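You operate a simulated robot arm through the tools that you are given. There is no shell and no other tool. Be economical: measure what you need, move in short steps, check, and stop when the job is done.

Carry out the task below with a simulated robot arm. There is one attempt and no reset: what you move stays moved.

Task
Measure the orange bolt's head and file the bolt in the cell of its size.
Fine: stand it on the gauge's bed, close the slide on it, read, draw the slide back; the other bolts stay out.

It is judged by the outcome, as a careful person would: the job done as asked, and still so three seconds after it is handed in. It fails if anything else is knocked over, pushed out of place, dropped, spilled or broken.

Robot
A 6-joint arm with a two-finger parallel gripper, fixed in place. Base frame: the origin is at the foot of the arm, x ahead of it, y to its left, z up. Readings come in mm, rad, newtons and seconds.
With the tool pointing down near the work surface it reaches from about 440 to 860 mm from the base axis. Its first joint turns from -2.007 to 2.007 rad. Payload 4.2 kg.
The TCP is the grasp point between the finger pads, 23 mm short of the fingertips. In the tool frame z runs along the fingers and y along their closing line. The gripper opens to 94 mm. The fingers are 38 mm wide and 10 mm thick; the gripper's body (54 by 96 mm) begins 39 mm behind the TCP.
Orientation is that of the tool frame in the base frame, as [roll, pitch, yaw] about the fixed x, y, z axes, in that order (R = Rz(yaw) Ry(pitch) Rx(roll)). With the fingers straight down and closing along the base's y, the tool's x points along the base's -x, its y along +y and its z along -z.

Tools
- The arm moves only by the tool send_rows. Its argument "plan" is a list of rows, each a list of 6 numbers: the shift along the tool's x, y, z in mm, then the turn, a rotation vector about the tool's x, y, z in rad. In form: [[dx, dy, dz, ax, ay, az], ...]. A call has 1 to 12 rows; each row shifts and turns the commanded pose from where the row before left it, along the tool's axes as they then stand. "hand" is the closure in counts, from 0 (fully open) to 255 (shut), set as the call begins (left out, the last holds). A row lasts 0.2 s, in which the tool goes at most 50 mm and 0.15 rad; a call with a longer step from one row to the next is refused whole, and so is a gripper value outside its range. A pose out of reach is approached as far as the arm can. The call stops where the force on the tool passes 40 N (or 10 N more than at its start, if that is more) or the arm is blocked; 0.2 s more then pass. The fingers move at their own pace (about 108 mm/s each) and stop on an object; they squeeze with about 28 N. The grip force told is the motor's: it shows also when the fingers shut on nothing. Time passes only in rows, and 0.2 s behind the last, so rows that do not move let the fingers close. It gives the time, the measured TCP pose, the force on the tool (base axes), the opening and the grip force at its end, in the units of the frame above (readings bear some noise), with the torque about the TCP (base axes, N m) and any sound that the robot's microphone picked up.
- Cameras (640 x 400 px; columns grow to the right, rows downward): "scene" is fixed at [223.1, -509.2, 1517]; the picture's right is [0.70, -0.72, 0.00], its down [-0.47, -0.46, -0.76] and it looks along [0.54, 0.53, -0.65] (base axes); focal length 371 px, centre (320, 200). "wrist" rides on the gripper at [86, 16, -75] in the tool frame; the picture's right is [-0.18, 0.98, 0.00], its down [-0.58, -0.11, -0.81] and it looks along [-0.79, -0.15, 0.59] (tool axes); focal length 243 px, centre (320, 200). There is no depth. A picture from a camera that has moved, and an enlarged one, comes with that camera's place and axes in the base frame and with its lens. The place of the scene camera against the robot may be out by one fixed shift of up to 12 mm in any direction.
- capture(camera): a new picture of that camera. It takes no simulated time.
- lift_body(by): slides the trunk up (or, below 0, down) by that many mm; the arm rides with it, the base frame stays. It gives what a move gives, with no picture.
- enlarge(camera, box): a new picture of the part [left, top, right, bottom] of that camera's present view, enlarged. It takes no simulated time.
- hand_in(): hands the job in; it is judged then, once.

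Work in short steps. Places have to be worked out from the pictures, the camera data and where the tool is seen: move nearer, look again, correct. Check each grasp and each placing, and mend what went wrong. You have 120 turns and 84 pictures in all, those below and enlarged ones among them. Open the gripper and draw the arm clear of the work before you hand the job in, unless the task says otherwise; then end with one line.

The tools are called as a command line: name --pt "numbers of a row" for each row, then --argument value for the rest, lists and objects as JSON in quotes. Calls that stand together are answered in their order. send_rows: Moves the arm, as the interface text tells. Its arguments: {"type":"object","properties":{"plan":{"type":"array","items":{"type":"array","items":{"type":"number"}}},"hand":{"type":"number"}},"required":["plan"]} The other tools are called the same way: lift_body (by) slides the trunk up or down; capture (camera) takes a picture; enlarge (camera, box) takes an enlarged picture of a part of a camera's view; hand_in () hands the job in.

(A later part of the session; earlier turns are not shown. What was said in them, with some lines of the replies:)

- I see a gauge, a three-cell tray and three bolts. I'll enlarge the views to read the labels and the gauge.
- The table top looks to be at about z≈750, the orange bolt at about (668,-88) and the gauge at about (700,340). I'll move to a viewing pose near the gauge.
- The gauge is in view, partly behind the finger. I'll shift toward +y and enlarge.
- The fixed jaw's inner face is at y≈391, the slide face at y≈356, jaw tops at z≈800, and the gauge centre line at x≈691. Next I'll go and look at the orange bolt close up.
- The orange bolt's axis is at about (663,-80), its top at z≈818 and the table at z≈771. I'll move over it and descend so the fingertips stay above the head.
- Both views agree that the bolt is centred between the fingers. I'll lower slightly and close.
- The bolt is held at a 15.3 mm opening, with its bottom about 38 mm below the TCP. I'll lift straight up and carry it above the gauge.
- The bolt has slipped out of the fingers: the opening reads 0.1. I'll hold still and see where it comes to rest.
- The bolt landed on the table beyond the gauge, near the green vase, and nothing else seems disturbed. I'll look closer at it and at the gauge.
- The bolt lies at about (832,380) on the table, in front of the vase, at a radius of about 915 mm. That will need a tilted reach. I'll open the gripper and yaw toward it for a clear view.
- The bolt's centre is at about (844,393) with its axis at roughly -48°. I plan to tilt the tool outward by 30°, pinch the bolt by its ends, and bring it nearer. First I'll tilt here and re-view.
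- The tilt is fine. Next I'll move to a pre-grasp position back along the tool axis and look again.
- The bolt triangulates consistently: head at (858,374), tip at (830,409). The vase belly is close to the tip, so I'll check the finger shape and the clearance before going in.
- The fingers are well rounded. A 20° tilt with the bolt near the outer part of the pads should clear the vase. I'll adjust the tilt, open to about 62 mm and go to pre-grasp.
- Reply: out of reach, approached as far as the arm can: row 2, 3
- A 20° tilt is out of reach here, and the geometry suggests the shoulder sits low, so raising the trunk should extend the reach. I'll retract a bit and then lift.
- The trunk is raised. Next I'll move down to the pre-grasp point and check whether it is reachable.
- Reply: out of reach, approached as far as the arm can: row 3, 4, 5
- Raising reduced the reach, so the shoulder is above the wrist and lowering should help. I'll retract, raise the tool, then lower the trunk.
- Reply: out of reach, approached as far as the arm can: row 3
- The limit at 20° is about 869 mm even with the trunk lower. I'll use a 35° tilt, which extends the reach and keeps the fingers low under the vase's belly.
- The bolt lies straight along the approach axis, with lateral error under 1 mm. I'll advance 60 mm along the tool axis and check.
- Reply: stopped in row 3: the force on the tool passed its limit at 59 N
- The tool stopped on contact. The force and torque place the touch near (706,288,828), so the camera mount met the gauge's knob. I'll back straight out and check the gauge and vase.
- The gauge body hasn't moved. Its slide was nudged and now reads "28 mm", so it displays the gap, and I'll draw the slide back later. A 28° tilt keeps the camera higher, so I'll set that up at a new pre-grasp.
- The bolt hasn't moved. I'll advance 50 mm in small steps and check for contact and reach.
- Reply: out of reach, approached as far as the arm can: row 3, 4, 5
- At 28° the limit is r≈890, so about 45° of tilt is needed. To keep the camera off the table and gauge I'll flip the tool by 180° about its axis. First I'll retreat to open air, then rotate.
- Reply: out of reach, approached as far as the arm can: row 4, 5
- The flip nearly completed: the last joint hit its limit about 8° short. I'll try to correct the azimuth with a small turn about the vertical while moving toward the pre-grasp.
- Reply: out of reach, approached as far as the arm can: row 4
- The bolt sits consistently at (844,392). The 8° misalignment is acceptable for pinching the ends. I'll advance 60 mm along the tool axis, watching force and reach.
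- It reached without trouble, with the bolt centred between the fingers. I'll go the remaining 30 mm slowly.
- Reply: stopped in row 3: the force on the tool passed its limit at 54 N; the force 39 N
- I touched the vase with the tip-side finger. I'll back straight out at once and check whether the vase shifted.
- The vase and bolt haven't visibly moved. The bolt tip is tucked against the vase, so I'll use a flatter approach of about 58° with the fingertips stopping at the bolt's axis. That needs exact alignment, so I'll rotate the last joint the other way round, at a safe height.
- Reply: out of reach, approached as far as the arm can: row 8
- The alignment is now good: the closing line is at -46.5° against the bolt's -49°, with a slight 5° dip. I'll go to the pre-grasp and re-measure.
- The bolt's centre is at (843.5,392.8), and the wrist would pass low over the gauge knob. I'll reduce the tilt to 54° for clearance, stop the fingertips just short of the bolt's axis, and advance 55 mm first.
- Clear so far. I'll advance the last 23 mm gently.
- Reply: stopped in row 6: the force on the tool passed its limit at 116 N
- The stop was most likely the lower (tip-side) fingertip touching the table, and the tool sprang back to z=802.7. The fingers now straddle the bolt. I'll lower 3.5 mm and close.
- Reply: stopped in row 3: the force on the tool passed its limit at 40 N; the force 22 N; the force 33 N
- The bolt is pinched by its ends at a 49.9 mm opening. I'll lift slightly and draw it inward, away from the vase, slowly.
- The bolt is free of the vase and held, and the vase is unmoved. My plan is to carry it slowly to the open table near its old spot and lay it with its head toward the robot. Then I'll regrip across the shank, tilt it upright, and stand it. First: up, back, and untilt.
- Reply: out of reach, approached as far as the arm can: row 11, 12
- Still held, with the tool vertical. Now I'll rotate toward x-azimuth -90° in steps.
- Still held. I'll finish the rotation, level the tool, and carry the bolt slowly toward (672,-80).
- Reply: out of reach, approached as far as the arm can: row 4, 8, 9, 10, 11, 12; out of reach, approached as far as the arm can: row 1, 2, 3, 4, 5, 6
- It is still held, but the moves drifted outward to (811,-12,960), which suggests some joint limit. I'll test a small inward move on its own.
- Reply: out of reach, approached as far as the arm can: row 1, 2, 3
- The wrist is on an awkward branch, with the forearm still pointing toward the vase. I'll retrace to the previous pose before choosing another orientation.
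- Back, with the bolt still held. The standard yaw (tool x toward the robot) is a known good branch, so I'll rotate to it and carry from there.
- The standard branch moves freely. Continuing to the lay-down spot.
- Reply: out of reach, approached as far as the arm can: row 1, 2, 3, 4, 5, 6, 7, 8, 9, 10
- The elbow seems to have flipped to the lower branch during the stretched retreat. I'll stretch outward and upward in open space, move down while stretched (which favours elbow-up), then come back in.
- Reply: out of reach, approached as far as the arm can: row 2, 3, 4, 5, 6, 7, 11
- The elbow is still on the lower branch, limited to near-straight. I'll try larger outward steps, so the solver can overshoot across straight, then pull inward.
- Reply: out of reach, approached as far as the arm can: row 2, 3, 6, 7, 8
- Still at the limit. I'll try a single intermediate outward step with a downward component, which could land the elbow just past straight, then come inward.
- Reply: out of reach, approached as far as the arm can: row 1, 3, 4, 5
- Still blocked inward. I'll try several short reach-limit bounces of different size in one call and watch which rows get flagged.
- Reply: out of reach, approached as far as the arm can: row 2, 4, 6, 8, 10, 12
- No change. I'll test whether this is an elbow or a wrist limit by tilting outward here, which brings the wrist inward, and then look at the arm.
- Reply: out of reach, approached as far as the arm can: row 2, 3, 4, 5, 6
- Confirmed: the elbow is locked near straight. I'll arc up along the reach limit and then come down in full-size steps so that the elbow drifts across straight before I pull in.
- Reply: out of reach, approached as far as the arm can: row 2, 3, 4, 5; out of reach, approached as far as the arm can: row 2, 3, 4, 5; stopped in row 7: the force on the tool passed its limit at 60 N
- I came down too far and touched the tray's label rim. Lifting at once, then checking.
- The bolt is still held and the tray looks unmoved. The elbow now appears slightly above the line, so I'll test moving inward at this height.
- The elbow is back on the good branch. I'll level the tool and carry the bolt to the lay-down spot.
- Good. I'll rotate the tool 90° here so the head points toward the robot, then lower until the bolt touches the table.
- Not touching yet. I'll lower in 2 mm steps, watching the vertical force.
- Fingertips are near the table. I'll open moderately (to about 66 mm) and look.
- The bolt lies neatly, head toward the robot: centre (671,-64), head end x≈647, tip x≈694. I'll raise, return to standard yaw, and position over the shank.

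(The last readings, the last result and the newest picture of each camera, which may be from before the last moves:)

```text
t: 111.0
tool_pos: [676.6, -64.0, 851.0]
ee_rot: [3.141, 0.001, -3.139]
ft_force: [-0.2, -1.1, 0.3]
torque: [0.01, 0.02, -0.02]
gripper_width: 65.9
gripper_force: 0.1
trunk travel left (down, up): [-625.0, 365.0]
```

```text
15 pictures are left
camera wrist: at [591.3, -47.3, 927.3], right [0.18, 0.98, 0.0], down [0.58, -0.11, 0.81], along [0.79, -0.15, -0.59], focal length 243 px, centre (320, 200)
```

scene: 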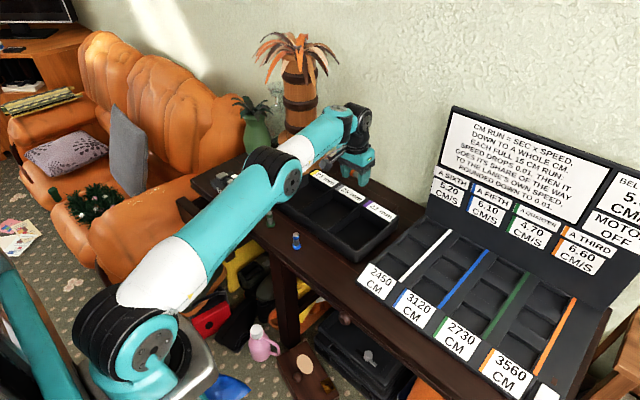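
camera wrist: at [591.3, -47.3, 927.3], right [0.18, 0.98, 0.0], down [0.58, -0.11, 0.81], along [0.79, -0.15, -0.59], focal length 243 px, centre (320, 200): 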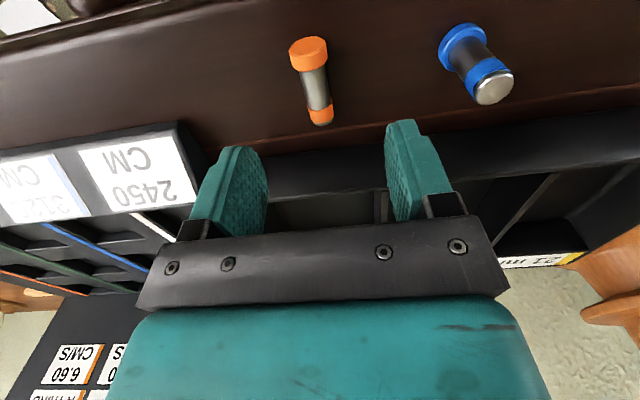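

The bolt is centred under the gripper. I'll descend to z≈797 and grip across the shank.

send_rows --pt "0 -1 20 0 0 0" --pt "0 0 20 0 0 0" --pt "0 0 9 0 0 0" --pt "0 0 4.5 0 0 0" --pt "0 0 0 0 0 0"

send_rows --hand 255 --pt "0 0 0 0 0 0" --pt "0 0 0 0 0 0" --pt "0 0 0 0 0 0" --pt "0 0 0 0 0 0"

capture --camera "wrist"

```text
t: 112.2
tool_pos: [676.5, -64.2, 799.1]
ee_rot: [-3.142, 0.001, -3.135]
ft_force: [0.6, 0.0, -0.3]
torque: [0.03, 0.0, 0.0]
gripper_width: 66.1
gripper_force: 0.1
trunk travel left (down, up): [-625.0, 365.0]
```

```text
t: 113.2
tool_pos: [677.8, -64.7, 799.3]
ee_rot: [-3.141, 0.0, -3.137]
ft_force: [0.4, 0.2, 0.1]
torque: [0.06, 0.0, -0.03]
gripper_width: 15.3
gripper_force: 27.7
trunk travel left (down, up): [-625.0, 365.0]
```

```text
14 pictures are left
camera wrist: at [591.7, -48.5, 874.0], right [0.18, 0.98, 0.0], down [0.58, -0.11, 0.81], along [0.79, -0.14, -0.59], focal length 243 px, centre (320, 200)
```

wrist: 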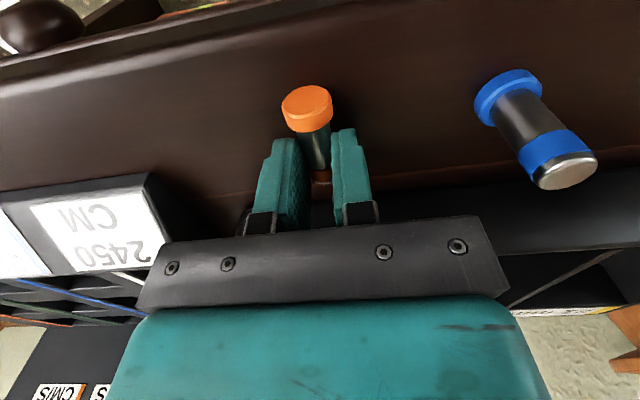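

Gripped at 15.3 mm. I'll lift, move toward the table's front edge, and tilt the tool outward in steps to bring the bolt upright.

send_rows --pt "0 0 -15 0 0 0" --pt "0 0 -25 0 0 0" --pt "0 0 -25 0 0 0" --pt "22 0 -10 0 0 0" --pt "0 0 0 0 -0.1 0" --pt "0 0 0 0 -0.12 0" --pt "0 0 0 0 -0.12 0" --pt "0 0 0 0 -0.12 0" --pt "0 0 0 0 -0.12 0" --pt "0 0 0 0 -0.12 0" --pt "0 0 0 0 -0.1 0" --pt "0 0 0 0 0 0"

send_rows --pt "0 0 0 0 -0.1 0" --pt "0 0 0 0 -0.12 0" --pt "0 0 0 0 -0.12 0" --pt "0 0 0 0 -0.12 0" --pt "0 0 0 0 -0.12 0" --pt "0 0 0 0 -0.12 0" --pt "0 0 0 0 -0.07 0" --pt "0 0 0 0 0 0"

enlarge --camera "scene" --box '[260, 160, 400, 260]'

```text
t: 115.8
tool_pos: [653.6, -66.3, 874.7]
ee_rot: [3.141, 0.803, -3.136]
ft_force: [-0.2, -0.1, -0.5]
torque: [0.0, -0.03, 0.02]
gripper_width: 15.2
gripper_force: 27.6
trunk travel left (down, up): [-625.0, 365.0]
```

```text
t: 117.6
tool_pos: [670.6, -68.8, 973.9]
ee_rot: [-3.102, 1.353, -3.121]
ft_force: [-0.3, -0.8, -1.0]
torque: [-0.02, -0.01, 0.03]
gripper_width: 15.0
gripper_force: 27.7
out of reach, approached as far as the arm can: row 3, 4, 5, 6, 7
trunk travel left (down, up): [-625.0, 365.0]
```

```text
4.00 times, centred on (330, 210) of scene
camera zoom: at [223.1, -509.2, 1517.0], right [0.7, -0.72, 0.0], down [-0.47, -0.46, -0.76], along [0.54, 0.53, -0.65], focal length 1485 px, centre (280, 160)
```

zoom: 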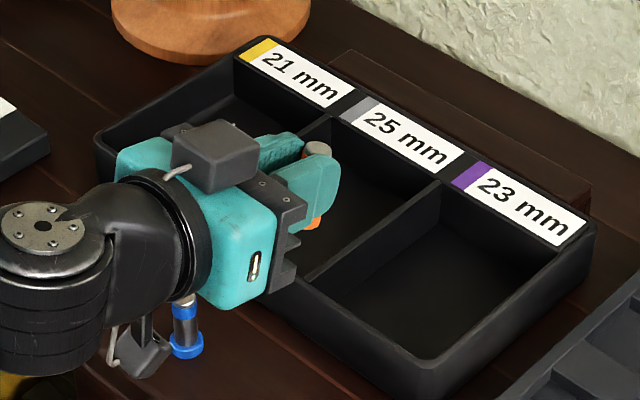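

The bolt is still held and nearly upright at a 77° tilt, but the wrist limit pushed the tool up. Lowering the trunk gives the wrist more room, so I'll lower it 120 mm and then finish the tilt.

lift_body --by -120

send_rows --pt "0 0 0 0 -0.07 0" --pt "0 0 0 0 -0.08 0" --pt "0 0 0 0 -0.08 0" --pt "0 0 0 0 0 0"

```text
t: 119.1
tool_pos: [671.1, -68.7, 853.8]
ee_rot: [-3.106, 1.354, -3.122]
ft_force: [-1.0, -0.3, 0.1]
torque: [-0.02, 0.0, 0.01]
gripper_width: 15.1
gripper_force: 27.8
trunk travel left (down, up): [-505.0, 485.0]
```

```text
t: 120.1
tool_pos: [674.7, -74.7, 951.2]
ee_rot: [-1.792, 1.562, -1.808]
ft_force: [1.1, 0.8, 0.1]
torque: [-0.02, 0.02, -0.01]
gripper_width: 15.2
gripper_force: 27.8
out of reach, approached as far as the arm can: row 1, 2, 3
trunk travel left (down, up): [-505.0, 485.0]
```

The tilt is now about 89.5°. I'll pull back 18 mm so the camera clears the table edge, then check.

send_rows --pt "0 0 -10 0 0 0" --pt "0 0 -10 0 0 0" --pt "0 0 0 0 0 0"

enlarge --camera "scene" --box '[240, 150, 420, 290]'

```text
t: 120.9
tool_pos: [673.7, -72.8, 956.9]
ee_rot: [-0.642, 1.557, -0.658]
ft_force: [-0.7, 0.3, 0.0]
torque: [-0.05, 0.02, 0.02]
gripper_width: 14.9
gripper_force: 28.2
out of reach, approached as far as the arm can: row 1, 2
trunk travel left (down, up): [-505.0, 485.0]
```

```text
2.86 times, centred on (330, 220) of scene
camera zoom: at [223.1, -509.2, 1517.0], right [0.7, -0.72, 0.0], down [-0.47, -0.46, -0.76], along [0.54, 0.53, -0.65], focal length 1061 px, centre (291, 143)
```

zoom: 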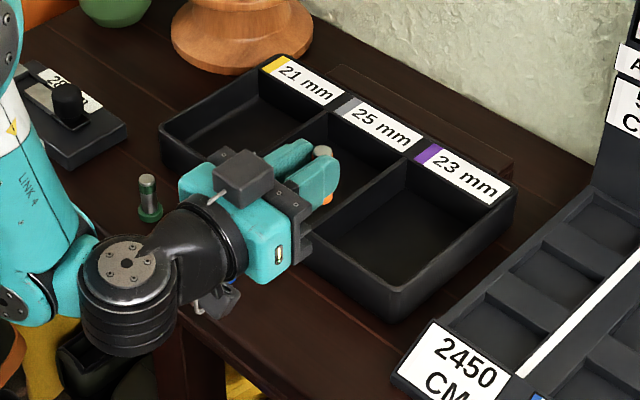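

I'm pinned at a limit. Going higher relative to the shoulder may allow pulling back, so I'll try up 60 mm with 20 mm inward.

send_rows --pt "-30 0 0 0 0 0" --pt "-30 0 0 0 0 0" --pt "-15 0 -10 0 0 0" --pt "0 0 -10 0 0 0" --pt "0 0 0 0 0 0"

```text
t: 122.1
tool_pos: [652.6, -71.4, 1031.8]
ee_rot: [-0.53, 1.556, -0.546]
ft_force: [0.1, 0.9, -0.5]
torque: [-0.01, 0.05, -0.04]
gripper_width: 15.1
gripper_force: 27.8
trunk travel left (down, up): [-505.0, 485.0]
```

That works: x=653, z=1032, fully horizontal. Now I'll lower the trunk 190 mm and look before the final few millimetres.

lift_body --by -190

enlarge --camera "scene" --box '[220, 150, 400, 290]'

capture --camera "wrist"

```text
t: 124.2
tool_pos: [651.5, -72.1, 841.7]
ee_rot: [-0.525, 1.554, -0.543]
ft_force: [-0.4, -0.2, -0.3]
torque: [-0.01, 0.03, 0.03]
gripper_width: 15.1
gripper_force: 28.2
trunk travel left (down, up): [-315.0, 675.0]
```

```text
2.86 times, centred on (310, 220) of scene
camera zoom: at [223.1, -509.2, 1517.0], right [0.7, -0.72, 0.0], down [-0.47, -0.46, -0.76], along [0.54, 0.53, -0.65], focal length 1061 px, centre (349, 143)
```

zoom: 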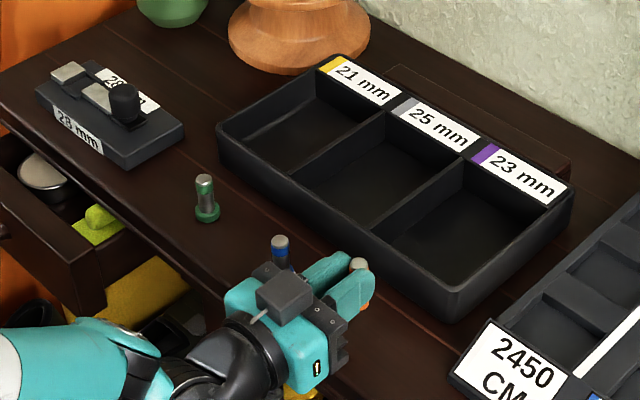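

```text
10 pictures are left
camera wrist: at [579.8, -54.8, 754.8], right [0.01, 0.98, 0.18], down [-0.82, -0.09, 0.57], along [0.58, -0.15, 0.8], focal length 243 px, centre (320, 200)
```

wrist: 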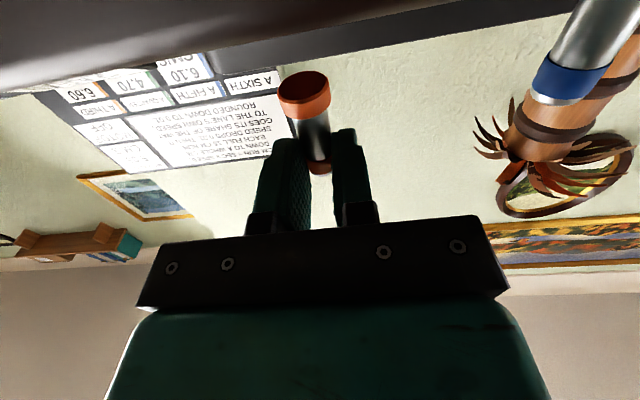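

The bolt hangs head-down with its bottom at about z 808. I'll lower the trunk 28 mm, then creep down until contact.

lift_body --by -28

lift_body --by -3

lift_body --by -2

```text
t: 124.9
tool_pos: [652.1, -71.2, 813.8]
ee_rot: [-0.531, 1.554, -0.546]
ft_force: [-0.6, 0.4, -0.7]
torque: [0.01, 0.01, 0.01]
gripper_width: 15.1
gripper_force: 28.4
trunk travel left (down, up): [-287.0, 703.0]
```

```text
t: 125.4
tool_pos: [651.8, -73.5, 810.7]
ee_rot: [-0.53, 1.556, -0.545]
ft_force: [0.2, -0.4, 0.5]
torque: [0.02, 0.01, -0.01]
gripper_width: 14.8
gripper_force: 28.0
trunk travel left (down, up): [-284.0, 706.0]
```

```text
t: 125.9
tool_pos: [651.8, -72.0, 808.2]
ee_rot: [-0.492, 1.553, -0.511]
ft_force: [-0.1, -0.8, 2.8]
torque: [0.01, -0.1, -0.01]
gripper_width: 15.0
gripper_force: 27.6
trunk travel left (down, up): [-282.0, 708.0]
```

The vertical force rose to 2.8 N, so contact is beginning. One more millimetre to seat it.

lift_body --by -1

enlarge --camera "scene" --box '[290, 200, 370, 260]'

```text
t: 126.4
tool_pos: [651.3, -71.7, 808.5]
ee_rot: [-0.436, 1.551, -0.454]
ft_force: [-0.2, -0.8, 8.7]
torque: [-0.02, -0.27, -0.03]
gripper_width: 15.2
gripper_force: 27.8
trunk travel left (down, up): [-281.0, 709.0]
```

```text
6.67 times, centred on (330, 230) of scene
camera zoom: at [223.1, -509.2, 1517.0], right [0.7, -0.72, 0.0], down [-0.47, -0.46, -0.76], along [0.54, 0.53, -0.65], focal length 2476 px, centre (253, 0)
```

zoom: 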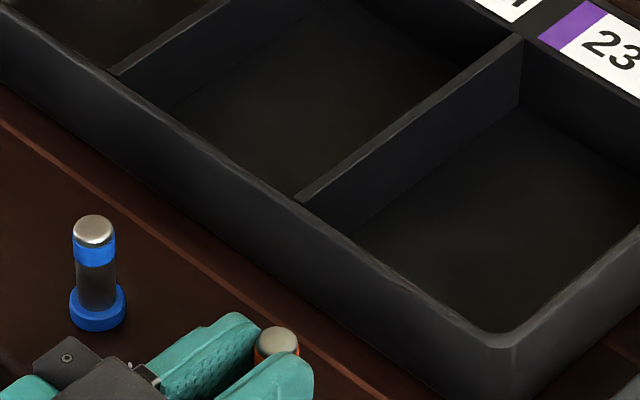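

The bolt is seated, with 8.7 N on the table. I'll release it gently.

send_rows --hand 185 --pt "0 0 0 0 0 0" --pt "0 0 0 0 0 0" --pt "0 0 0 0 0 0" --pt "0 0 0 0 0 0" --pt "0 0 0 0 0 0"

enlarge --camera "scene" --box '[290, 200, 370, 260]'

```text
t: 127.6
tool_pos: [651.6, -71.7, 807.4]
ee_rot: [-0.525, 1.555, -0.543]
ft_force: [0.3, -0.2, -1.3]
torque: [0.0, 0.0, -0.01]
gripper_width: 25.8
gripper_force: 0.1
trunk travel left (down, up): [-281.0, 709.0]
```

```text
6.67 times, centred on (330, 230) of scene
camera zoom: at [223.1, -509.2, 1517.0], right [0.7, -0.72, 0.0], down [-0.47, -0.46, -0.76], along [0.54, 0.53, -0.65], focal length 2476 px, centre (253, 0)
```

zoom: 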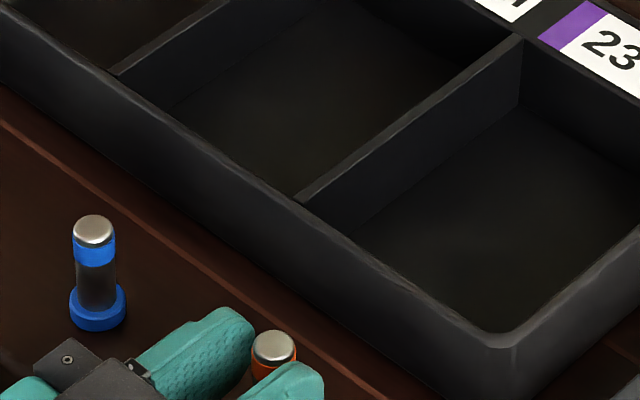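

The bolt stands upright on its own at about (671,-73). I'll open wider and lift straight up, since the fingers are only at its sides.

send_rows --hand 100 --pt "0 0 0 0 0 0" --pt "0 0 0 0 0 0" --pt "0 0 0 0 0 0"

lift_body --by 300

send_rows --pt "0 0 0 0 0.12 0" --pt "0 0 0 0 0.14 0" --pt "0 0 0 0 0.14 0" --pt "0 0 0 0 0.14 0" --pt "0 0 0 0 0.14 0" --pt "0 0 0 0 0.14 0" --pt "0 0 0 0 0.14 0" --pt "0 0 0 0 0.14 0" --pt "0 0 0 0 0.14 0" --pt "0 0 0 0 0.14 0" --pt "0 0 0 0 0.14 0" --pt "0 0 0 0 0.034 0"

```text
t: 128.4
tool_pos: [651.7, -71.3, 807.5]
ee_rot: [-0.528, 1.555, -0.547]
ft_force: [-0.4, 0.6, 0.3]
torque: [0.01, 0.02, -0.01]
gripper_width: 57.2
gripper_force: 0.1
trunk travel left (down, up): [-281.0, 709.0]
```

```text
t: 131.4
tool_pos: [651.7, -71.7, 1107.8]
ee_rot: [-0.53, 1.555, -0.546]
ft_force: [-0.4, -0.2, 0.8]
torque: [0.0, -0.03, -0.04]
gripper_width: 57.4
gripper_force: 0.1
trunk travel left (down, up): [-581.0, 409.0]
```

```text
t: 134.0
tool_pos: [652.0, -72.6, 1107.8]
ee_rot: [-3.131, 0.029, 3.125]
ft_force: [-0.6, 0.2, 0.2]
torque: [0.02, -0.02, -0.01]
gripper_width: 57.2
gripper_force: 0.1
trunk travel left (down, up): [-581.0, 409.0]
```

Now I'll level the tool, open fully, and descend above the bolt for a look.

send_rows --hand 0 --pt "0 0 0 -0.0106 0.029 -0.0166" --pt "0 0 40 0 0 0" --pt "0 0 40 0 0 0" --pt "0 0 40 0 0 0" --pt "0 0 40 0 0 0" --pt "0 0 40 0 0 0" --pt "0 0 35 0 0 0" --pt "0 0 0 0 0 0"

capture --camera "wrist"

```text
t: 135.8
tool_pos: [654.9, -70.7, 872.9]
ee_rot: [3.138, 0.003, -3.141]
ft_force: [-0.3, 0.3, -0.1]
torque: [0.0, -0.01, -0.01]
gripper_width: 93.9
gripper_force: 0.0
trunk travel left (down, up): [-581.0, 409.0]
```

```text
7 pictures are left
camera wrist: at [568.8, -54.8, 948.0], right [0.18, 0.98, 0.0], down [0.58, -0.11, 0.81], along [0.79, -0.15, -0.59], focal length 243 px, centre (320, 200)
```

wrist: 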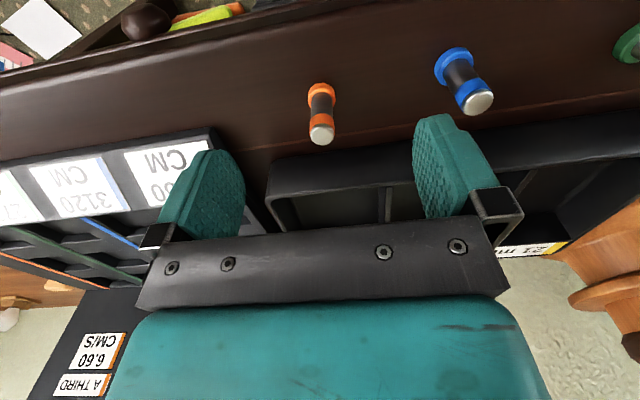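

The bolt stands at (669.5,-72). I'll move over it, descend and grip it.

send_rows --pt "-14.6 -1.4 0 0 0 0" --pt "0 0 25 0 0 0" --pt "0 0 25 0 0 0" --pt "0 0 11.5 0 0 0" --pt "0 0 0 0 0 0"

send_rows --hand 255 --pt "0 0 0 0 0 0" --pt "0 0 0 0 0 0" --pt "0 0 0 0 0 0" --pt "0 0 0 0 0 0" --pt "0 0 -8 0 0 0" --pt "0 0 -15 0 0 0" --pt "0 0 -25 0 0 0" --pt "0 0 -25 0 0 0" --pt "0 0 -12 0 0 0" --pt "0 0 0 0 0 0"

```text
t: 137.0
tool_pos: [668.0, -72.9, 810.3]
ee_rot: [3.14, 0.001, -3.14]
ft_force: [0.3, 0.3, -0.3]
torque: [-0.02, -0.01, -0.04]
gripper_width: 93.9
gripper_force: 0.1
trunk travel left (down, up): [-581.0, 409.0]
```

```text
t: 139.2
tool_pos: [667.2, -72.9, 895.7]
ee_rot: [3.139, 0.001, 3.14]
ft_force: [-0.2, 0.6, 0.3]
torque: [-0.04, 0.02, 0.0]
gripper_width: 15.5
gripper_force: 27.8
trunk travel left (down, up): [-581.0, 409.0]
```

Held at 15.5 mm. I'll carry it slowly to above the gauge bed.

send_rows --pt "0 10 0 0 0 0" --pt "-1 20 0 0 0 0" --pt "-1 25 0 0 0 0" --pt "-1 25 0 0 0 0" --pt "-1 25 0 0 0 0" --pt "-1 25 0 0 0 0" --pt "-1 25 0 0 0 0" --pt "-1 25 0 0 0 0" --pt "-1 25 0 0 0 0" --pt "-1 20 0 0 0 0" --pt "-1 10 0 0 0 0" --pt "0 0 0 0 0 0"

send_rows --pt "-1 10 0 0 0 0" --pt "-1 20 0 0 0 0" --pt "-1 25 0 0 0 0" --pt "-1 25 0 0 0 0" --pt "-1 25 0 0 0 0" --pt "-1 25 0 0 0 0" --pt "-1 25 0 0 0 0" --pt "-1 25 0 0 0 0" --pt "-1 20 0 0 0 0" --pt "-2 10 0 0 0 0" --pt "0 4 0 0 0 0" --pt "0 0 0 0 0 0"

capture --camera "wrist"

```text
t: 141.8
tool_pos: [677.1, 162.8, 898.3]
ee_rot: [3.139, 0.002, -3.141]
ft_force: [0.4, 0.3, 0.1]
torque: [0.02, -0.03, 0.04]
gripper_width: 15.4
gripper_force: 28.1
trunk travel left (down, up): [-581.0, 409.0]
```

```text
t: 144.4
tool_pos: [684.7, 375.0, 897.8]
ee_rot: [3.14, 0.002, 3.14]
ft_force: [0.0, 0.0, 0.0]
torque: [0.01, 0.03, 0.02]
gripper_width: 15.2
gripper_force: 27.7
trunk travel left (down, up): [-581.0, 409.0]
```

```text
6 pictures are left
camera wrist: at [600.0, 391.1, 972.6], right [0.18, 0.98, 0.0], down [0.58, -0.11, 0.81], along [0.79, -0.15, -0.59], focal length 243 px, centre (320, 200)
```

wrist: 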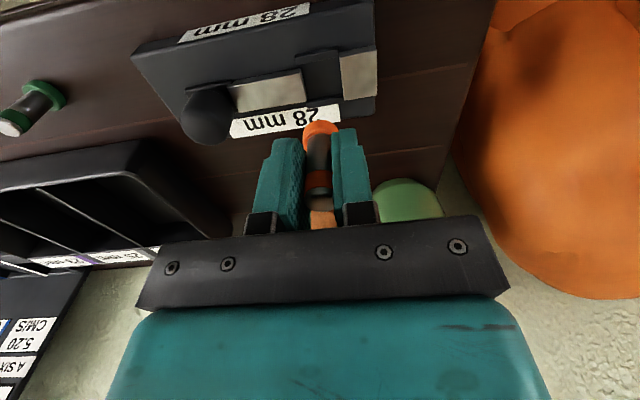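

The gauge gap spans y≈361.5–390.7 with its centre at x≈691. I'll align over it and descend to just above the bed.

send_rows --pt "-5.3 1.2 0 0 0 0" --pt "0 0 20 0 0 0" --pt "0 0 20 0 0 0" --pt "0 0 12 0 0 0" --pt "0 0 0 0 0 0"

enlarge --camera "wrist" --box '[170, 40, 450, 215]'

```text
t: 145.6
tool_pos: [686.9, 373.9, 844.9]
ee_rot: [3.14, 0.002, 3.141]
ft_force: [0.0, 0.0, -0.2]
torque: [0.01, 0.01, 0.0]
gripper_width: 15.3
gripper_force: 27.8
out of reach, approached as far as the arm can: row 1
trunk travel left (down, up): [-581.0, 409.0]
```

```text
2.29 times, centred on (310, 128) of wrist
camera zoom: at [600.8, 390.9, 920.5], right [0.18, 0.98, 0.0], down [0.58, -0.11, 0.81], along [0.79, -0.15, -0.59], focal length 555 px, centre (343, 366)
```

zoom: 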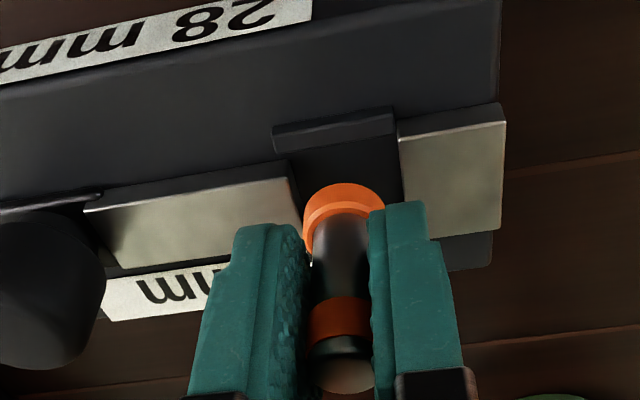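

Row 1 was at the reach limit there. At this lower height I'll apply the remaining 3 mm shift and continue down in small steps.

send_rows --pt "-3.3 2 0 0 0 0" --pt "0 0 3 0 0 0" --pt "0 0 0 0 0 0"

send_rows --pt "0 0 3 0 0 0" --pt "0 0 2 0 0 0" --pt "0 0 0 0 0 0"

send_rows --pt "0 0 2 0 0 0" --pt "0 0 0 0 0 0"

```text
t: 146.4
tool_pos: [689.8, 376.3, 841.7]
ee_rot: [3.139, 0.002, 3.14]
ft_force: [-0.2, 0.1, -0.8]
torque: [-0.02, 0.05, -0.02]
gripper_width: 15.3
gripper_force: 27.6
trunk travel left (down, up): [-581.0, 409.0]
```

```text
t: 147.2
tool_pos: [689.8, 376.3, 837.4]
ee_rot: [3.14, 0.003, -3.141]
ft_force: [0.4, -0.2, 0.3]
torque: [-0.01, -0.01, 0.03]
gripper_width: 15.5
gripper_force: 28.1
trunk travel left (down, up): [-581.0, 409.0]
```

```text
t: 147.8
tool_pos: [690.1, 375.9, 835.2]
ee_rot: [3.139, 0.0, 3.141]
ft_force: [0.1, -0.4, 0.0]
torque: [0.0, 0.0, 0.0]
gripper_width: 15.4
gripper_force: 28.1
trunk travel left (down, up): [-581.0, 409.0]
```

Positioned at (690,376). Continuing down in small steps until contact.

send_rows --pt "0 0 2 0 0 0" --pt "0 0 2 0 0 0" --pt "0 0 0 0 0 0"

send_rows --pt "0 0 1.5 0 0 0" --pt "0 0 0 0 0 0"

send_rows --pt "0 0 1.5 0 0 0" --pt "0 0 0 0 0 0"

send_rows --pt "0 0 1.5 0 0 0" --pt "0 0 0 0 0 0"

```text
t: 148.6
tool_pos: [688.9, 375.7, 831.8]
ee_rot: [3.137, 0.003, 3.141]
ft_force: [1.0, -0.1, 5.3]
torque: [-0.04, -0.07, 0.0]
gripper_width: 15.4
gripper_force: 28.1
trunk travel left (down, up): [-581.0, 409.0]
```

```text
t: 149.2
tool_pos: [690.2, 377.0, 831.8]
ee_rot: [3.137, 0.005, 3.14]
ft_force: [0.5, -4.7, 17.8]
torque: [-0.16, -0.02, -0.04]
gripper_width: 15.3
gripper_force: 27.9
trunk travel left (down, up): [-581.0, 409.0]
```

```text
t: 149.8
tool_pos: [689.7, 376.6, 829.0]
ee_rot: [3.136, 0.006, -3.141]
ft_force: [3.3, 1.4, 26.2]
torque: [-0.05, -0.23, -0.01]
gripper_width: 15.4
gripper_force: 28.0
trunk travel left (down, up): [-581.0, 409.0]
```

```text
t: 150.4
tool_pos: [688.6, 376.7, 829.6]
ee_rot: [3.138, 0.006, -3.14]
ft_force: [0.6, -0.6, 30.8]
torque: [-0.05, -0.08, 0.02]
gripper_width: 15.4
gripper_force: 27.9
trunk travel left (down, up): [-581.0, 409.0]
```

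Firm contact at TCP≈831, so the bolt bottom is at about z 792, consistent with the bed. I'll ease the pressure, release, and rise clear.

send_rows --pt "0 0 -3.5 0 0 0" --pt "0 0 0 0 0 0"

send_rows --hand 150 --pt "0 0 0 0 0 0" --pt "0 0 0 0 0 0" --pt "0 0 0 0 0 0"

enlarge --camera "wrist" --box '[170, 40, 450, 215]'

```text
t: 151.0
tool_pos: [688.7, 376.6, 830.3]
ee_rot: [3.141, 0.003, -3.14]
ft_force: [1.8, 4.4, 13.6]
torque: [0.13, -0.15, 0.02]
gripper_width: 15.5
gripper_force: 27.8
trunk travel left (down, up): [-581.0, 409.0]
```

```text
t: 151.8
tool_pos: [690.0, 376.9, 829.5]
ee_rot: [3.14, 0.002, -3.141]
ft_force: [0.0, -0.2, -0.9]
torque: [-0.03, 0.0, 0.01]
gripper_width: 38.6
gripper_force: 0.0
trunk travel left (down, up): [-581.0, 409.0]
```

```text
2.29 times, centred on (310, 128) of wrist
camera zoom: at [604.2, 392.8, 905.4], right [0.18, 0.98, 0.0], down [0.58, -0.11, 0.81], along [0.79, -0.15, -0.59], focal length 555 px, centre (343, 366)
```

zoom: 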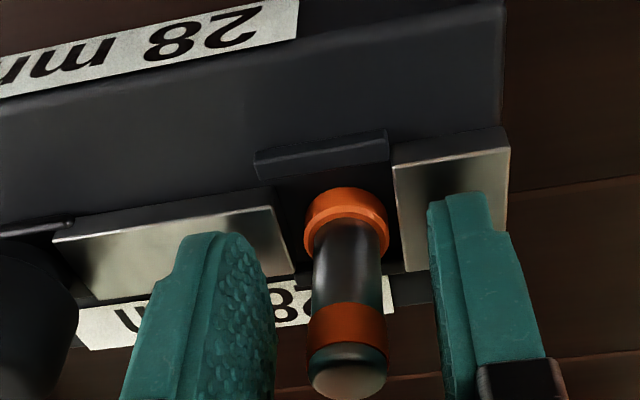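

The bolt stands squarely on the bed between slide and jaw. I'll raise the trunk to clear it, then move over the slide's knob at about (689,293).

lift_body --by 60

send_rows --hand 65 --pt "0 -20 0 0 0 0" --pt "0 -30 0 0 0 0" --pt "0.5 -34 0 0 0 0" --pt "0 0 20 0 0 0" --pt "0 0 20 0 0 0" --pt "0 0 12 0 0 0" --pt "0 0 0 0 0 0"

enlarge --camera "wrist" --box '[170, 40, 490, 240]'

```text
t: 152.8
tool_pos: [689.7, 376.6, 890.4]
ee_rot: [3.139, 0.001, -3.141]
ft_force: [0.3, -1.1, -0.2]
torque: [0.01, 0.01, 0.02]
gripper_width: 38.6
gripper_force: 0.1
trunk travel left (down, up): [-641.0, 349.0]
```

```text
t: 154.4
tool_pos: [688.1, 293.7, 838.7]
ee_rot: [3.14, 0.002, -3.141]
ft_force: [-0.1, -0.5, 0.1]
torque: [-0.01, 0.0, 0.03]
gripper_width: 69.9
gripper_force: 0.0
trunk travel left (down, up): [-641.0, 349.0]
```

```text
2.00 times, centred on (330, 140) of wrist
camera zoom: at [603.1, 309.4, 913.8], right [0.18, 0.98, 0.0], down [0.58, -0.11, 0.81], along [0.79, -0.15, -0.59], focal length 485 px, centre (300, 320)
```

zoom: 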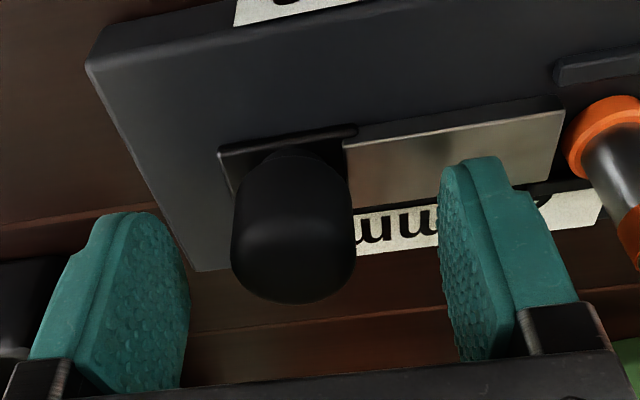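

The knob is centred between the fingers and the bolt is standing. I'll lower slightly, grip the knob, and close the slide gently.

send_rows --hand 255 --pt "0 0 3 0 0 0" --pt "0 0 0 0 0 0" --pt "0 0 0 0 0 0" --pt "0 0 0 0 0 0"

send_rows --pt "0 1.5 0 0 0 0" --pt "0 1.5 0 0 0 0" --pt "0 1 0 0 0 0" --pt "0 0 0 0 0 0"

send_rows --pt "0 1 0 0 0 0" --pt "0 1 0 0 0 0" --pt "0 0 0 0 0 0"

```text
t: 155.4
tool_pos: [688.8, 292.3, 836.7]
ee_rot: [3.137, 0.004, 3.141]
ft_force: [-0.4, 1.0, 11.1]
torque: [-0.34, 0.37, 0.01]
gripper_width: 31.6
gripper_force: 28.3
trunk travel left (down, up): [-641.0, 349.0]
```

```text
t: 156.4
tool_pos: [688.9, 295.7, 835.6]
ee_rot: [3.14, 0.002, 3.142]
ft_force: [-4.1, -1.1, 12.8]
torque: [-0.32, -0.16, -0.03]
gripper_width: 31.7
gripper_force: 27.8
trunk travel left (down, up): [-641.0, 349.0]
```

```text
t: 157.2
tool_pos: [689.3, 298.2, 836.3]
ee_rot: [3.14, 0.001, 3.141]
ft_force: [-6.1, -6.7, 11.2]
torque: [-0.47, 0.15, 0.1]
gripper_width: 31.3
gripper_force: 28.2
trunk travel left (down, up): [-641.0, 349.0]
```

The knob is gripped at 31.5 mm and the slide has moved about 6 mm. There is slight downward pressure, so I'll ease up 1 mm and keep closing.

send_rows --pt "0 0 -1.5 0 0 0" --pt "0 1 0 0 0 0" --pt "0 1 0 0 0 0" --pt "0 0 0 0 0 0"

send_rows --pt "0 1 0 0 0 0" --pt "0 1 0 0 0 0" --pt "0 0 0 0 0 0"

enlarge --camera "wrist" --box '[200, 0, 520, 200]'

```text
t: 158.2
tool_pos: [689.5, 300.7, 836.1]
ee_rot: [3.141, 0.002, 3.141]
ft_force: [1.9, -5.7, -0.5]
torque: [-0.4, 0.26, 0.04]
gripper_width: 32.0
gripper_force: 27.7
trunk travel left (down, up): [-641.0, 349.0]
```

```text
t: 159.0
tool_pos: [690.0, 302.7, 835.8]
ee_rot: [3.14, 0.003, 3.141]
ft_force: [0.2, -4.3, 0.2]
torque: [-0.35, -0.01, 0.0]
gripper_width: 31.6
gripper_force: 27.8
trunk travel left (down, up): [-641.0, 349.0]
```

```text
2.00 times, centred on (360, 100) of wrist
camera zoom: at [603.7, 319.1, 911.4], right [0.18, 0.98, 0.0], down [0.58, -0.11, 0.81], along [0.79, -0.15, -0.59], focal length 485 px, centre (240, 400)
```

zoom: 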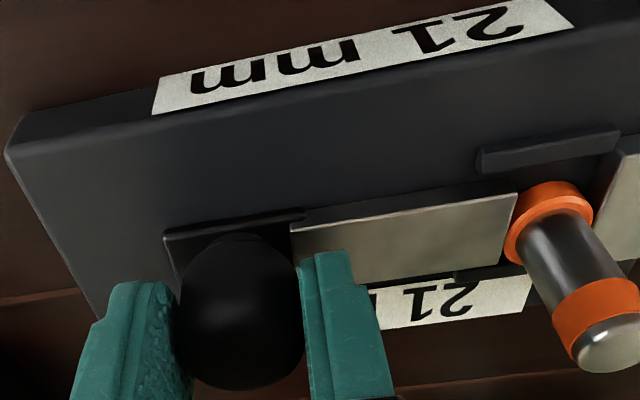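

It reads 21 mm. I'll push slightly more to confirm the slide is firmly home on the head.

send_rows --pt "0 1 0 0 0 0" --pt "0 1 0 0 0 0" --pt "0 0 0 0 0 0"

enlarge --camera "scene" --box '[190, 160, 290, 230]'

```text
t: 159.8
tool_pos: [689.1, 305.3, 836.0]
ee_rot: [3.138, 0.0, -3.141]
ft_force: [-0.5, -0.3, -0.5]
torque: [-0.28, -0.09, -0.03]
gripper_width: 31.3
gripper_force: 27.8
trunk travel left (down, up): [-641.0, 349.0]
```

```text
5.71 times, centred on (240, 195) of scene
camera zoom: at [223.1, -509.2, 1517.0], right [0.7, -0.72, 0.0], down [-0.47, -0.46, -0.76], along [0.54, 0.53, -0.65], focal length 2122 px, centre (777, 229)
```

zoom: 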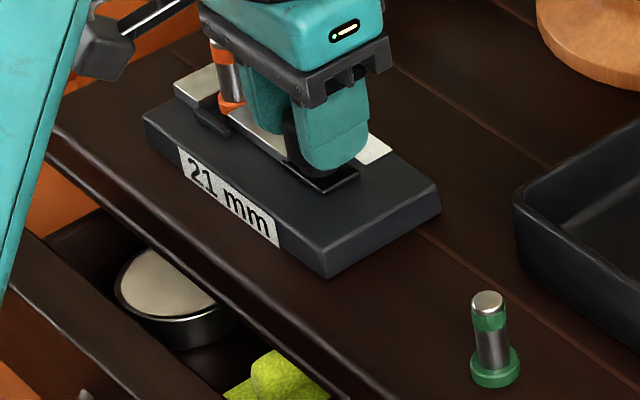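

The reading is confirmed at 21 mm. I'll draw the slide back by its knob, release, and rise.

send_rows --pt "0 -3 0 0 0 0" --pt "0 -4 0 0 0 0" --pt "0 -4 0 0 0 0" --pt "0 -4 0 0 0 0" --pt "0 -4 0 0 0 0" --pt "0 0 0 0 0 0"

send_rows --hand 65 --pt "0 0 0 0 0 0" --pt "0 0 0 0 0 0" --pt "0 0 0 0 0 0"

lift_body --by 55

send_rows --pt "0 20 0 0 0 0" --pt "0 30 0 0 0 0" --pt "0 30 0 0 0 0" --pt "0 0 0 0 0 0"

capture --camera "wrist"

```text
t: 161.2
tool_pos: [689.4, 286.1, 835.4]
ee_rot: [3.141, 0.001, 3.14]
ft_force: [0.6, 0.2, 0.1]
torque: [-0.47, 0.02, 0.03]
gripper_width: 31.8
gripper_force: 28.4
trunk travel left (down, up): [-641.0, 349.0]
```

```text
t: 162.0
tool_pos: [689.6, 286.3, 837.7]
ee_rot: [3.138, 0.002, 3.141]
ft_force: [0.5, -0.6, 0.3]
torque: [-0.02, 0.0, 0.03]
gripper_width: 69.8
gripper_force: 0.1
trunk travel left (down, up): [-641.0, 349.0]
```

```text
t: 163.0
tool_pos: [690.1, 284.5, 891.9]
ee_rot: [3.138, 0.003, 3.142]
ft_force: [-0.7, -0.7, 0.0]
torque: [0.02, 0.02, 0.04]
gripper_width: 69.9
gripper_force: 0.1
trunk travel left (down, up): [-696.0, 294.0]
```

```text
t: 164.0
tool_pos: [690.2, 366.2, 893.1]
ee_rot: [3.139, 0.002, 3.141]
ft_force: [0.6, -0.3, 0.1]
torque: [-0.03, -0.04, 0.0]
gripper_width: 70.1
gripper_force: 0.0
trunk travel left (down, up): [-696.0, 294.0]
```

```text
0 pictures are left
camera wrist: at [604.7, 382.8, 968.1], right [0.18, 0.98, 0.0], down [0.58, -0.11, 0.81], along [0.79, -0.15, -0.59], focal length 243 px, centre (320, 200)
```

wrist: 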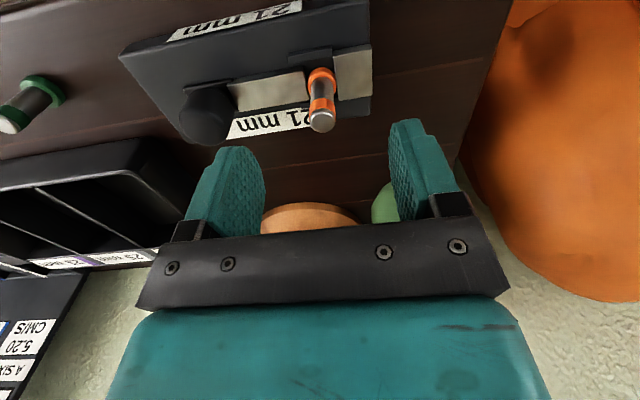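

The gauge body appears dragged about 12 mm toward -y, with its slide still closed at 21 mm, and I have no pictures left. I'll first retrieve the bolt, whose position I know (directly below the tool at y≈366.8), then file it and correct the gauge by feel.

send_rows --pt "-0.5 0.6 15 0 0 0" --pt "0 0 20 0 0 0" --pt "0 0 17 0 0 0" --pt "0 0 8 0 0 0" --pt "0 0 0 0 0 0"

send_rows --hand 255 --pt "0 0 0 0 0 0" --pt "0 0 0 0 0 0" --pt "0 0 0 0 0 0" --pt "0 0 0 0 0 0"

```text
t: 165.2
tool_pos: [690.8, 365.8, 832.2]
ee_rot: [3.14, 0.002, -3.14]
ft_force: [0.6, 0.1, 0.8]
torque: [-0.01, -0.02, 0.0]
gripper_width: 69.9
gripper_force: 0.2
trunk travel left (down, up): [-696.0, 294.0]
```

```text
t: 166.2
tool_pos: [692.4, 365.0, 832.2]
ee_rot: [3.141, 0.001, 3.141]
ft_force: [-0.8, 0.1, 0.8]
torque: [0.0, 0.04, 0.0]
gripper_width: 15.2
gripper_force: 28.5
trunk travel left (down, up): [-696.0, 294.0]
```

The bolt is gripped while still between the jaws, so I can use it as a probe. I'll lift 1.5 mm, push the fixed jaw back +y to its original place (bolt centre y≈380), then push the slide back -y with it.

send_rows --pt "0 0 -1.5 0 0 0" --pt "0 2 0 0 0 0" --pt "0 2 0 0 0 0" --pt "0 2 0 0 0 0" --pt "0 0 0 0 0 0"

send_rows --pt "0 2 0 0 0 0" --pt "0 2 0 0 0 0" --pt "0 2 0 0 0 0" --pt "0 2 0 0 0 0" --pt "0 0 0 0 0 0"

```text
t: 167.4
tool_pos: [688.7, 370.9, 834.4]
ee_rot: [3.139, 0.001, -3.141]
ft_force: [1.2, -5.3, -0.4]
torque: [-0.22, -0.03, -0.02]
gripper_width: 15.2
gripper_force: 28.0
trunk travel left (down, up): [-696.0, 294.0]
```

```text
t: 168.6
tool_pos: [686.3, 375.0, 832.9]
ee_rot: [3.139, 0.003, 3.14]
ft_force: [1.5, -5.8, 0.9]
torque: [-0.17, -0.03, -0.03]
gripper_width: 15.2
gripper_force: 28.3
out of reach, approached as far as the arm can: row 1, 3
trunk travel left (down, up): [-696.0, 294.0]
```

Pushing works at about 5.5 N gauge friction; the jaw should be at about 388 now. Next I'll push the slide back with the bolt (-y) and read the force.

send_rows --pt "0 -2 0 0 0 0" --pt "0 -3 0 0 0 0" --pt "0 -3 0 0 0 0" --pt "0 -3 0 0 0 0" --pt "0 -2 0 0 0 0" --pt "0 0 0 0 0 0"

send_rows --pt "0 2 0 0 0 0" --pt "0 2 0 0 0 0" --pt "0 2 0 0 0 0" --pt "0 0 0 0 0 0"

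```text
t: 170.0
tool_pos: [686.2, 364.1, 835.2]
ee_rot: [3.141, 0.003, -3.141]
ft_force: [-0.3, 0.9, 0.3]
torque: [0.05, 0.02, -0.02]
gripper_width: 15.2
gripper_force: 28.0
trunk travel left (down, up): [-696.0, 294.0]
```

```text
t: 171.0
tool_pos: [686.1, 369.3, 835.0]
ee_rot: [3.14, 0.001, 3.141]
ft_force: [-0.3, 0.7, -0.8]
torque: [0.02, 0.03, -0.04]
gripper_width: 15.3
gripper_force: 27.4
trunk travel left (down, up): [-696.0, 294.0]
```

The slide moved back with only about 1 N, and the bolt now has free play, so the slide is open and the gauge stayed put. I'll lift the bolt out with the trunk and carry it away slowly.

lift_body --by 62

send_rows --pt "1 -8 0 0 0 0" --pt "2 -18 0 0 0 0" --pt "2 -25 0 0 0 0" --pt "2 -25 0 0 0 0" --pt "2 -25 0 0 0 0" --pt "2 -25 0 0 0 0" --pt "2 -25 0 0 0 0" --pt "2 -15 0 0 0 0" --pt "1 -6 0 0 0 0" --pt "0 0 0 0 0 0"

send_rows --pt "0 0 -12 0 0 0" --pt "0 0 -25 0 0 0" --pt "0 0 -25 0 0 0" --pt "0 0 -25 0 0 0" --pt "0 0 -15 0 0 0" --pt "0 0 0 0 0 0"

```text
t: 172.0
tool_pos: [686.5, 368.3, 896.2]
ee_rot: [3.14, 0.001, -3.141]
ft_force: [0.2, 0.2, -1.2]
torque: [0.01, -0.01, 0.0]
gripper_width: 15.3
gripper_force: 28.1
trunk travel left (down, up): [-758.0, 232.0]
```

```text
t: 174.2
tool_pos: [670.2, 196.6, 896.8]
ee_rot: [3.14, 0.0, -3.141]
ft_force: [-1.2, -0.1, -1.1]
torque: [-0.02, -0.03, -0.02]
gripper_width: 15.3
gripper_force: 28.5
trunk travel left (down, up): [-758.0, 232.0]
```

```text
t: 175.6
tool_pos: [670.2, 197.9, 999.2]
ee_rot: [3.139, 0.003, 3.141]
ft_force: [-0.7, -0.4, -0.5]
torque: [0.01, 0.01, 0.05]
gripper_width: 15.1
gripper_force: 28.3
trunk travel left (down, up): [-758.0, 232.0]
```

Still held. I'll lower the trunk to a better reach height, then move over the 21 mm cell at about (765,127).

lift_body --by -110

send_rows --pt "-8 -6 0 0 0 0" --pt "-16 -12 0 0 0 0" --pt "-20 -15 0 0 0 0" --pt "-20 -15 0 0 0 0" --pt "-18 -13 0 0 0 0" --pt "-9 -7 0 0 0 0" --pt "-4 -3 0 0 0 0" --pt "0 0 0 0 0 0"

```text
t: 177.0
tool_pos: [670.2, 196.3, 889.1]
ee_rot: [3.14, 0.002, -3.14]
ft_force: [0.4, -0.1, -0.6]
torque: [0.01, -0.01, 0.03]
gripper_width: 15.3
gripper_force: 27.6
trunk travel left (down, up): [-648.0, 342.0]
```

```text
t: 178.8
tool_pos: [767.1, 127.2, 887.6]
ee_rot: [3.139, 0.003, -3.14]
ft_force: [0.6, -0.5, -0.7]
torque: [0.01, -0.01, 0.02]
gripper_width: 15.2
gripper_force: 28.1
trunk travel left (down, up): [-648.0, 342.0]
```

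Above the 21 mm cell. I'll descend and creep until the bolt touches the floor.

send_rows --pt "0 0 15 0 0 0" --pt "0 0 20 0 0 0" --pt "0 0 18 0 0 0" --pt "0 0 8 0 0 0" --pt "0 0 0 0 0 0"

send_rows --pt "0 0 2 0 0 0" --pt "0 0 2 0 0 0" --pt "0 0 0 0 0 0"

send_rows --pt "0 0 2 0 0 0" --pt "0 0 1 0 0 0" --pt "0 0 0 0 0 0"

```text
t: 180.0
tool_pos: [765.6, 126.3, 827.1]
ee_rot: [3.141, 0.003, 3.141]
ft_force: [-0.1, 0.3, -0.3]
torque: [0.0, 0.01, 0.06]
gripper_width: 15.4
gripper_force: 27.7
trunk travel left (down, up): [-648.0, 342.0]
```

```text
t: 180.8
tool_pos: [765.6, 125.3, 823.5]
ee_rot: [3.141, 0.002, -3.141]
ft_force: [0.0, 0.1, -0.4]
torque: [0.02, -0.02, 0.02]
gripper_width: 15.2
gripper_force: 27.5
trunk travel left (down, up): [-648.0, 342.0]
```

```text
t: 181.6
tool_pos: [766.2, 125.9, 820.9]
ee_rot: [3.14, 0.002, -3.142]
ft_force: [-0.2, 0.0, 0.2]
torque: [-0.02, -0.02, -0.01]
gripper_width: 15.3
gripper_force: 28.0
trunk travel left (down, up): [-648.0, 342.0]
```

No contact yet. Continuing in small steps.

send_rows --pt "0 0 1.5 0 0 0" --pt "0 0 1 0 0 0" --pt "0 0 0 0 0 0"

send_rows --pt "0 0 1.5 0 0 0" --pt "0 0 0 0 0 0"

send_rows --pt "0 0 1.5 0 0 0" --pt "0 0 0 0 0 0"

```text
t: 182.4
tool_pos: [766.4, 125.4, 821.4]
ee_rot: [3.136, 0.002, -3.14]
ft_force: [-4.6, -0.7, 18.9]
torque: [-0.06, 0.2, 0.0]
gripper_width: 15.3
gripper_force: 28.2
trunk travel left (down, up): [-648.0, 342.0]
```

```text
t: 183.0
tool_pos: [765.3, 127.2, 818.9]
ee_rot: [3.138, 0.005, 3.141]
ft_force: [1.1, 0.6, 24.3]
torque: [-0.02, -0.1, 0.03]
gripper_width: 15.5
gripper_force: 27.8
trunk travel left (down, up): [-648.0, 342.0]
```

```text
t: 183.6
tool_pos: [766.7, 126.0, 817.7]
ee_rot: [3.139, 0.007, -3.141]
ft_force: [0.7, -1.4, 37.0]
torque: [-0.09, -0.11, 0.01]
gripper_width: 15.3
gripper_force: 28.2
trunk travel left (down, up): [-648.0, 342.0]
```

Floor contact at TCP≈820, so the bolt bottom is at about z 780, well below the wall tops. I'll ease the pressure, release gently and rise.

send_rows --pt "0 0 -3.5 0 0 0" --pt "0 0 0 0 0 0"

send_rows --hand 160 --pt "0 0 0 0 0 0" --pt "0 0 0 0 0 0" --pt "0 0 0 0 0 0" --pt "0 0 0 0 0 0"

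lift_body --by 90

```text
t: 184.2
tool_pos: [765.3, 125.4, 818.1]
ee_rot: [3.139, 0.003, 3.141]
ft_force: [6.9, 0.6, 18.4]
torque: [0.03, -0.33, 0.02]
gripper_width: 15.4
gripper_force: 27.6
trunk travel left (down, up): [-648.0, 342.0]
```

```text
t: 185.2
tool_pos: [766.2, 125.9, 818.0]
ee_rot: [3.139, 0.002, -3.142]
ft_force: [0.7, -0.4, -0.6]
torque: [0.01, 0.02, 0.0]
gripper_width: 35.2
gripper_force: 0.1
trunk travel left (down, up): [-648.0, 342.0]
```

```text
t: 186.5
tool_pos: [765.5, 125.8, 907.9]
ee_rot: [3.139, 0.002, 3.141]
ft_force: [-0.8, 0.6, 0.6]
torque: [-0.01, -0.03, 0.03]
gripper_width: 35.0
gripper_force: 0.1
trunk travel left (down, up): [-738.0, 252.0]
```

The bolt is filed in the 21 mm cell. I'll draw the arm clear, up and back, with the gripper open.

send_rows --hand 0 --pt "20 0 -20 0 0 0" --pt "30 -10 -30 0 0 0" --pt "30 -10 -30 0 0 0" --pt "30 -10 -30 0 0 0" --pt "30 -10 -20 0 0 0" --pt "25 -10 0 0 0 0" --pt "0 0 0 0 0 0" --pt "0 0 0 0 0 0"

```text
t: 188.3
tool_pos: [598.1, 75.3, 1036.9]
ee_rot: [3.14, 0.003, 3.141]
ft_force: [0.9, 0.1, -0.7]
torque: [0.02, -0.01, -0.03]
gripper_width: 93.9
gripper_force: 0.2
trunk travel left (down, up): [-738.0, 252.0]
```

The arm is clear, the gripper is open and the bolt is in its cell. Handing in.

hand_in

```text
The job is handed in.
```

The orange bolt's head measured 21 mm; I stood the bolt in the 21 mm cell and drew the slide back, but I dropped the bolt once, bumped the vase, the gauge and the tray area on the way, and the gauge ended about 2 mm off its original spot; with no pictures left, the slide, gauge and final placing were judged by touch only.
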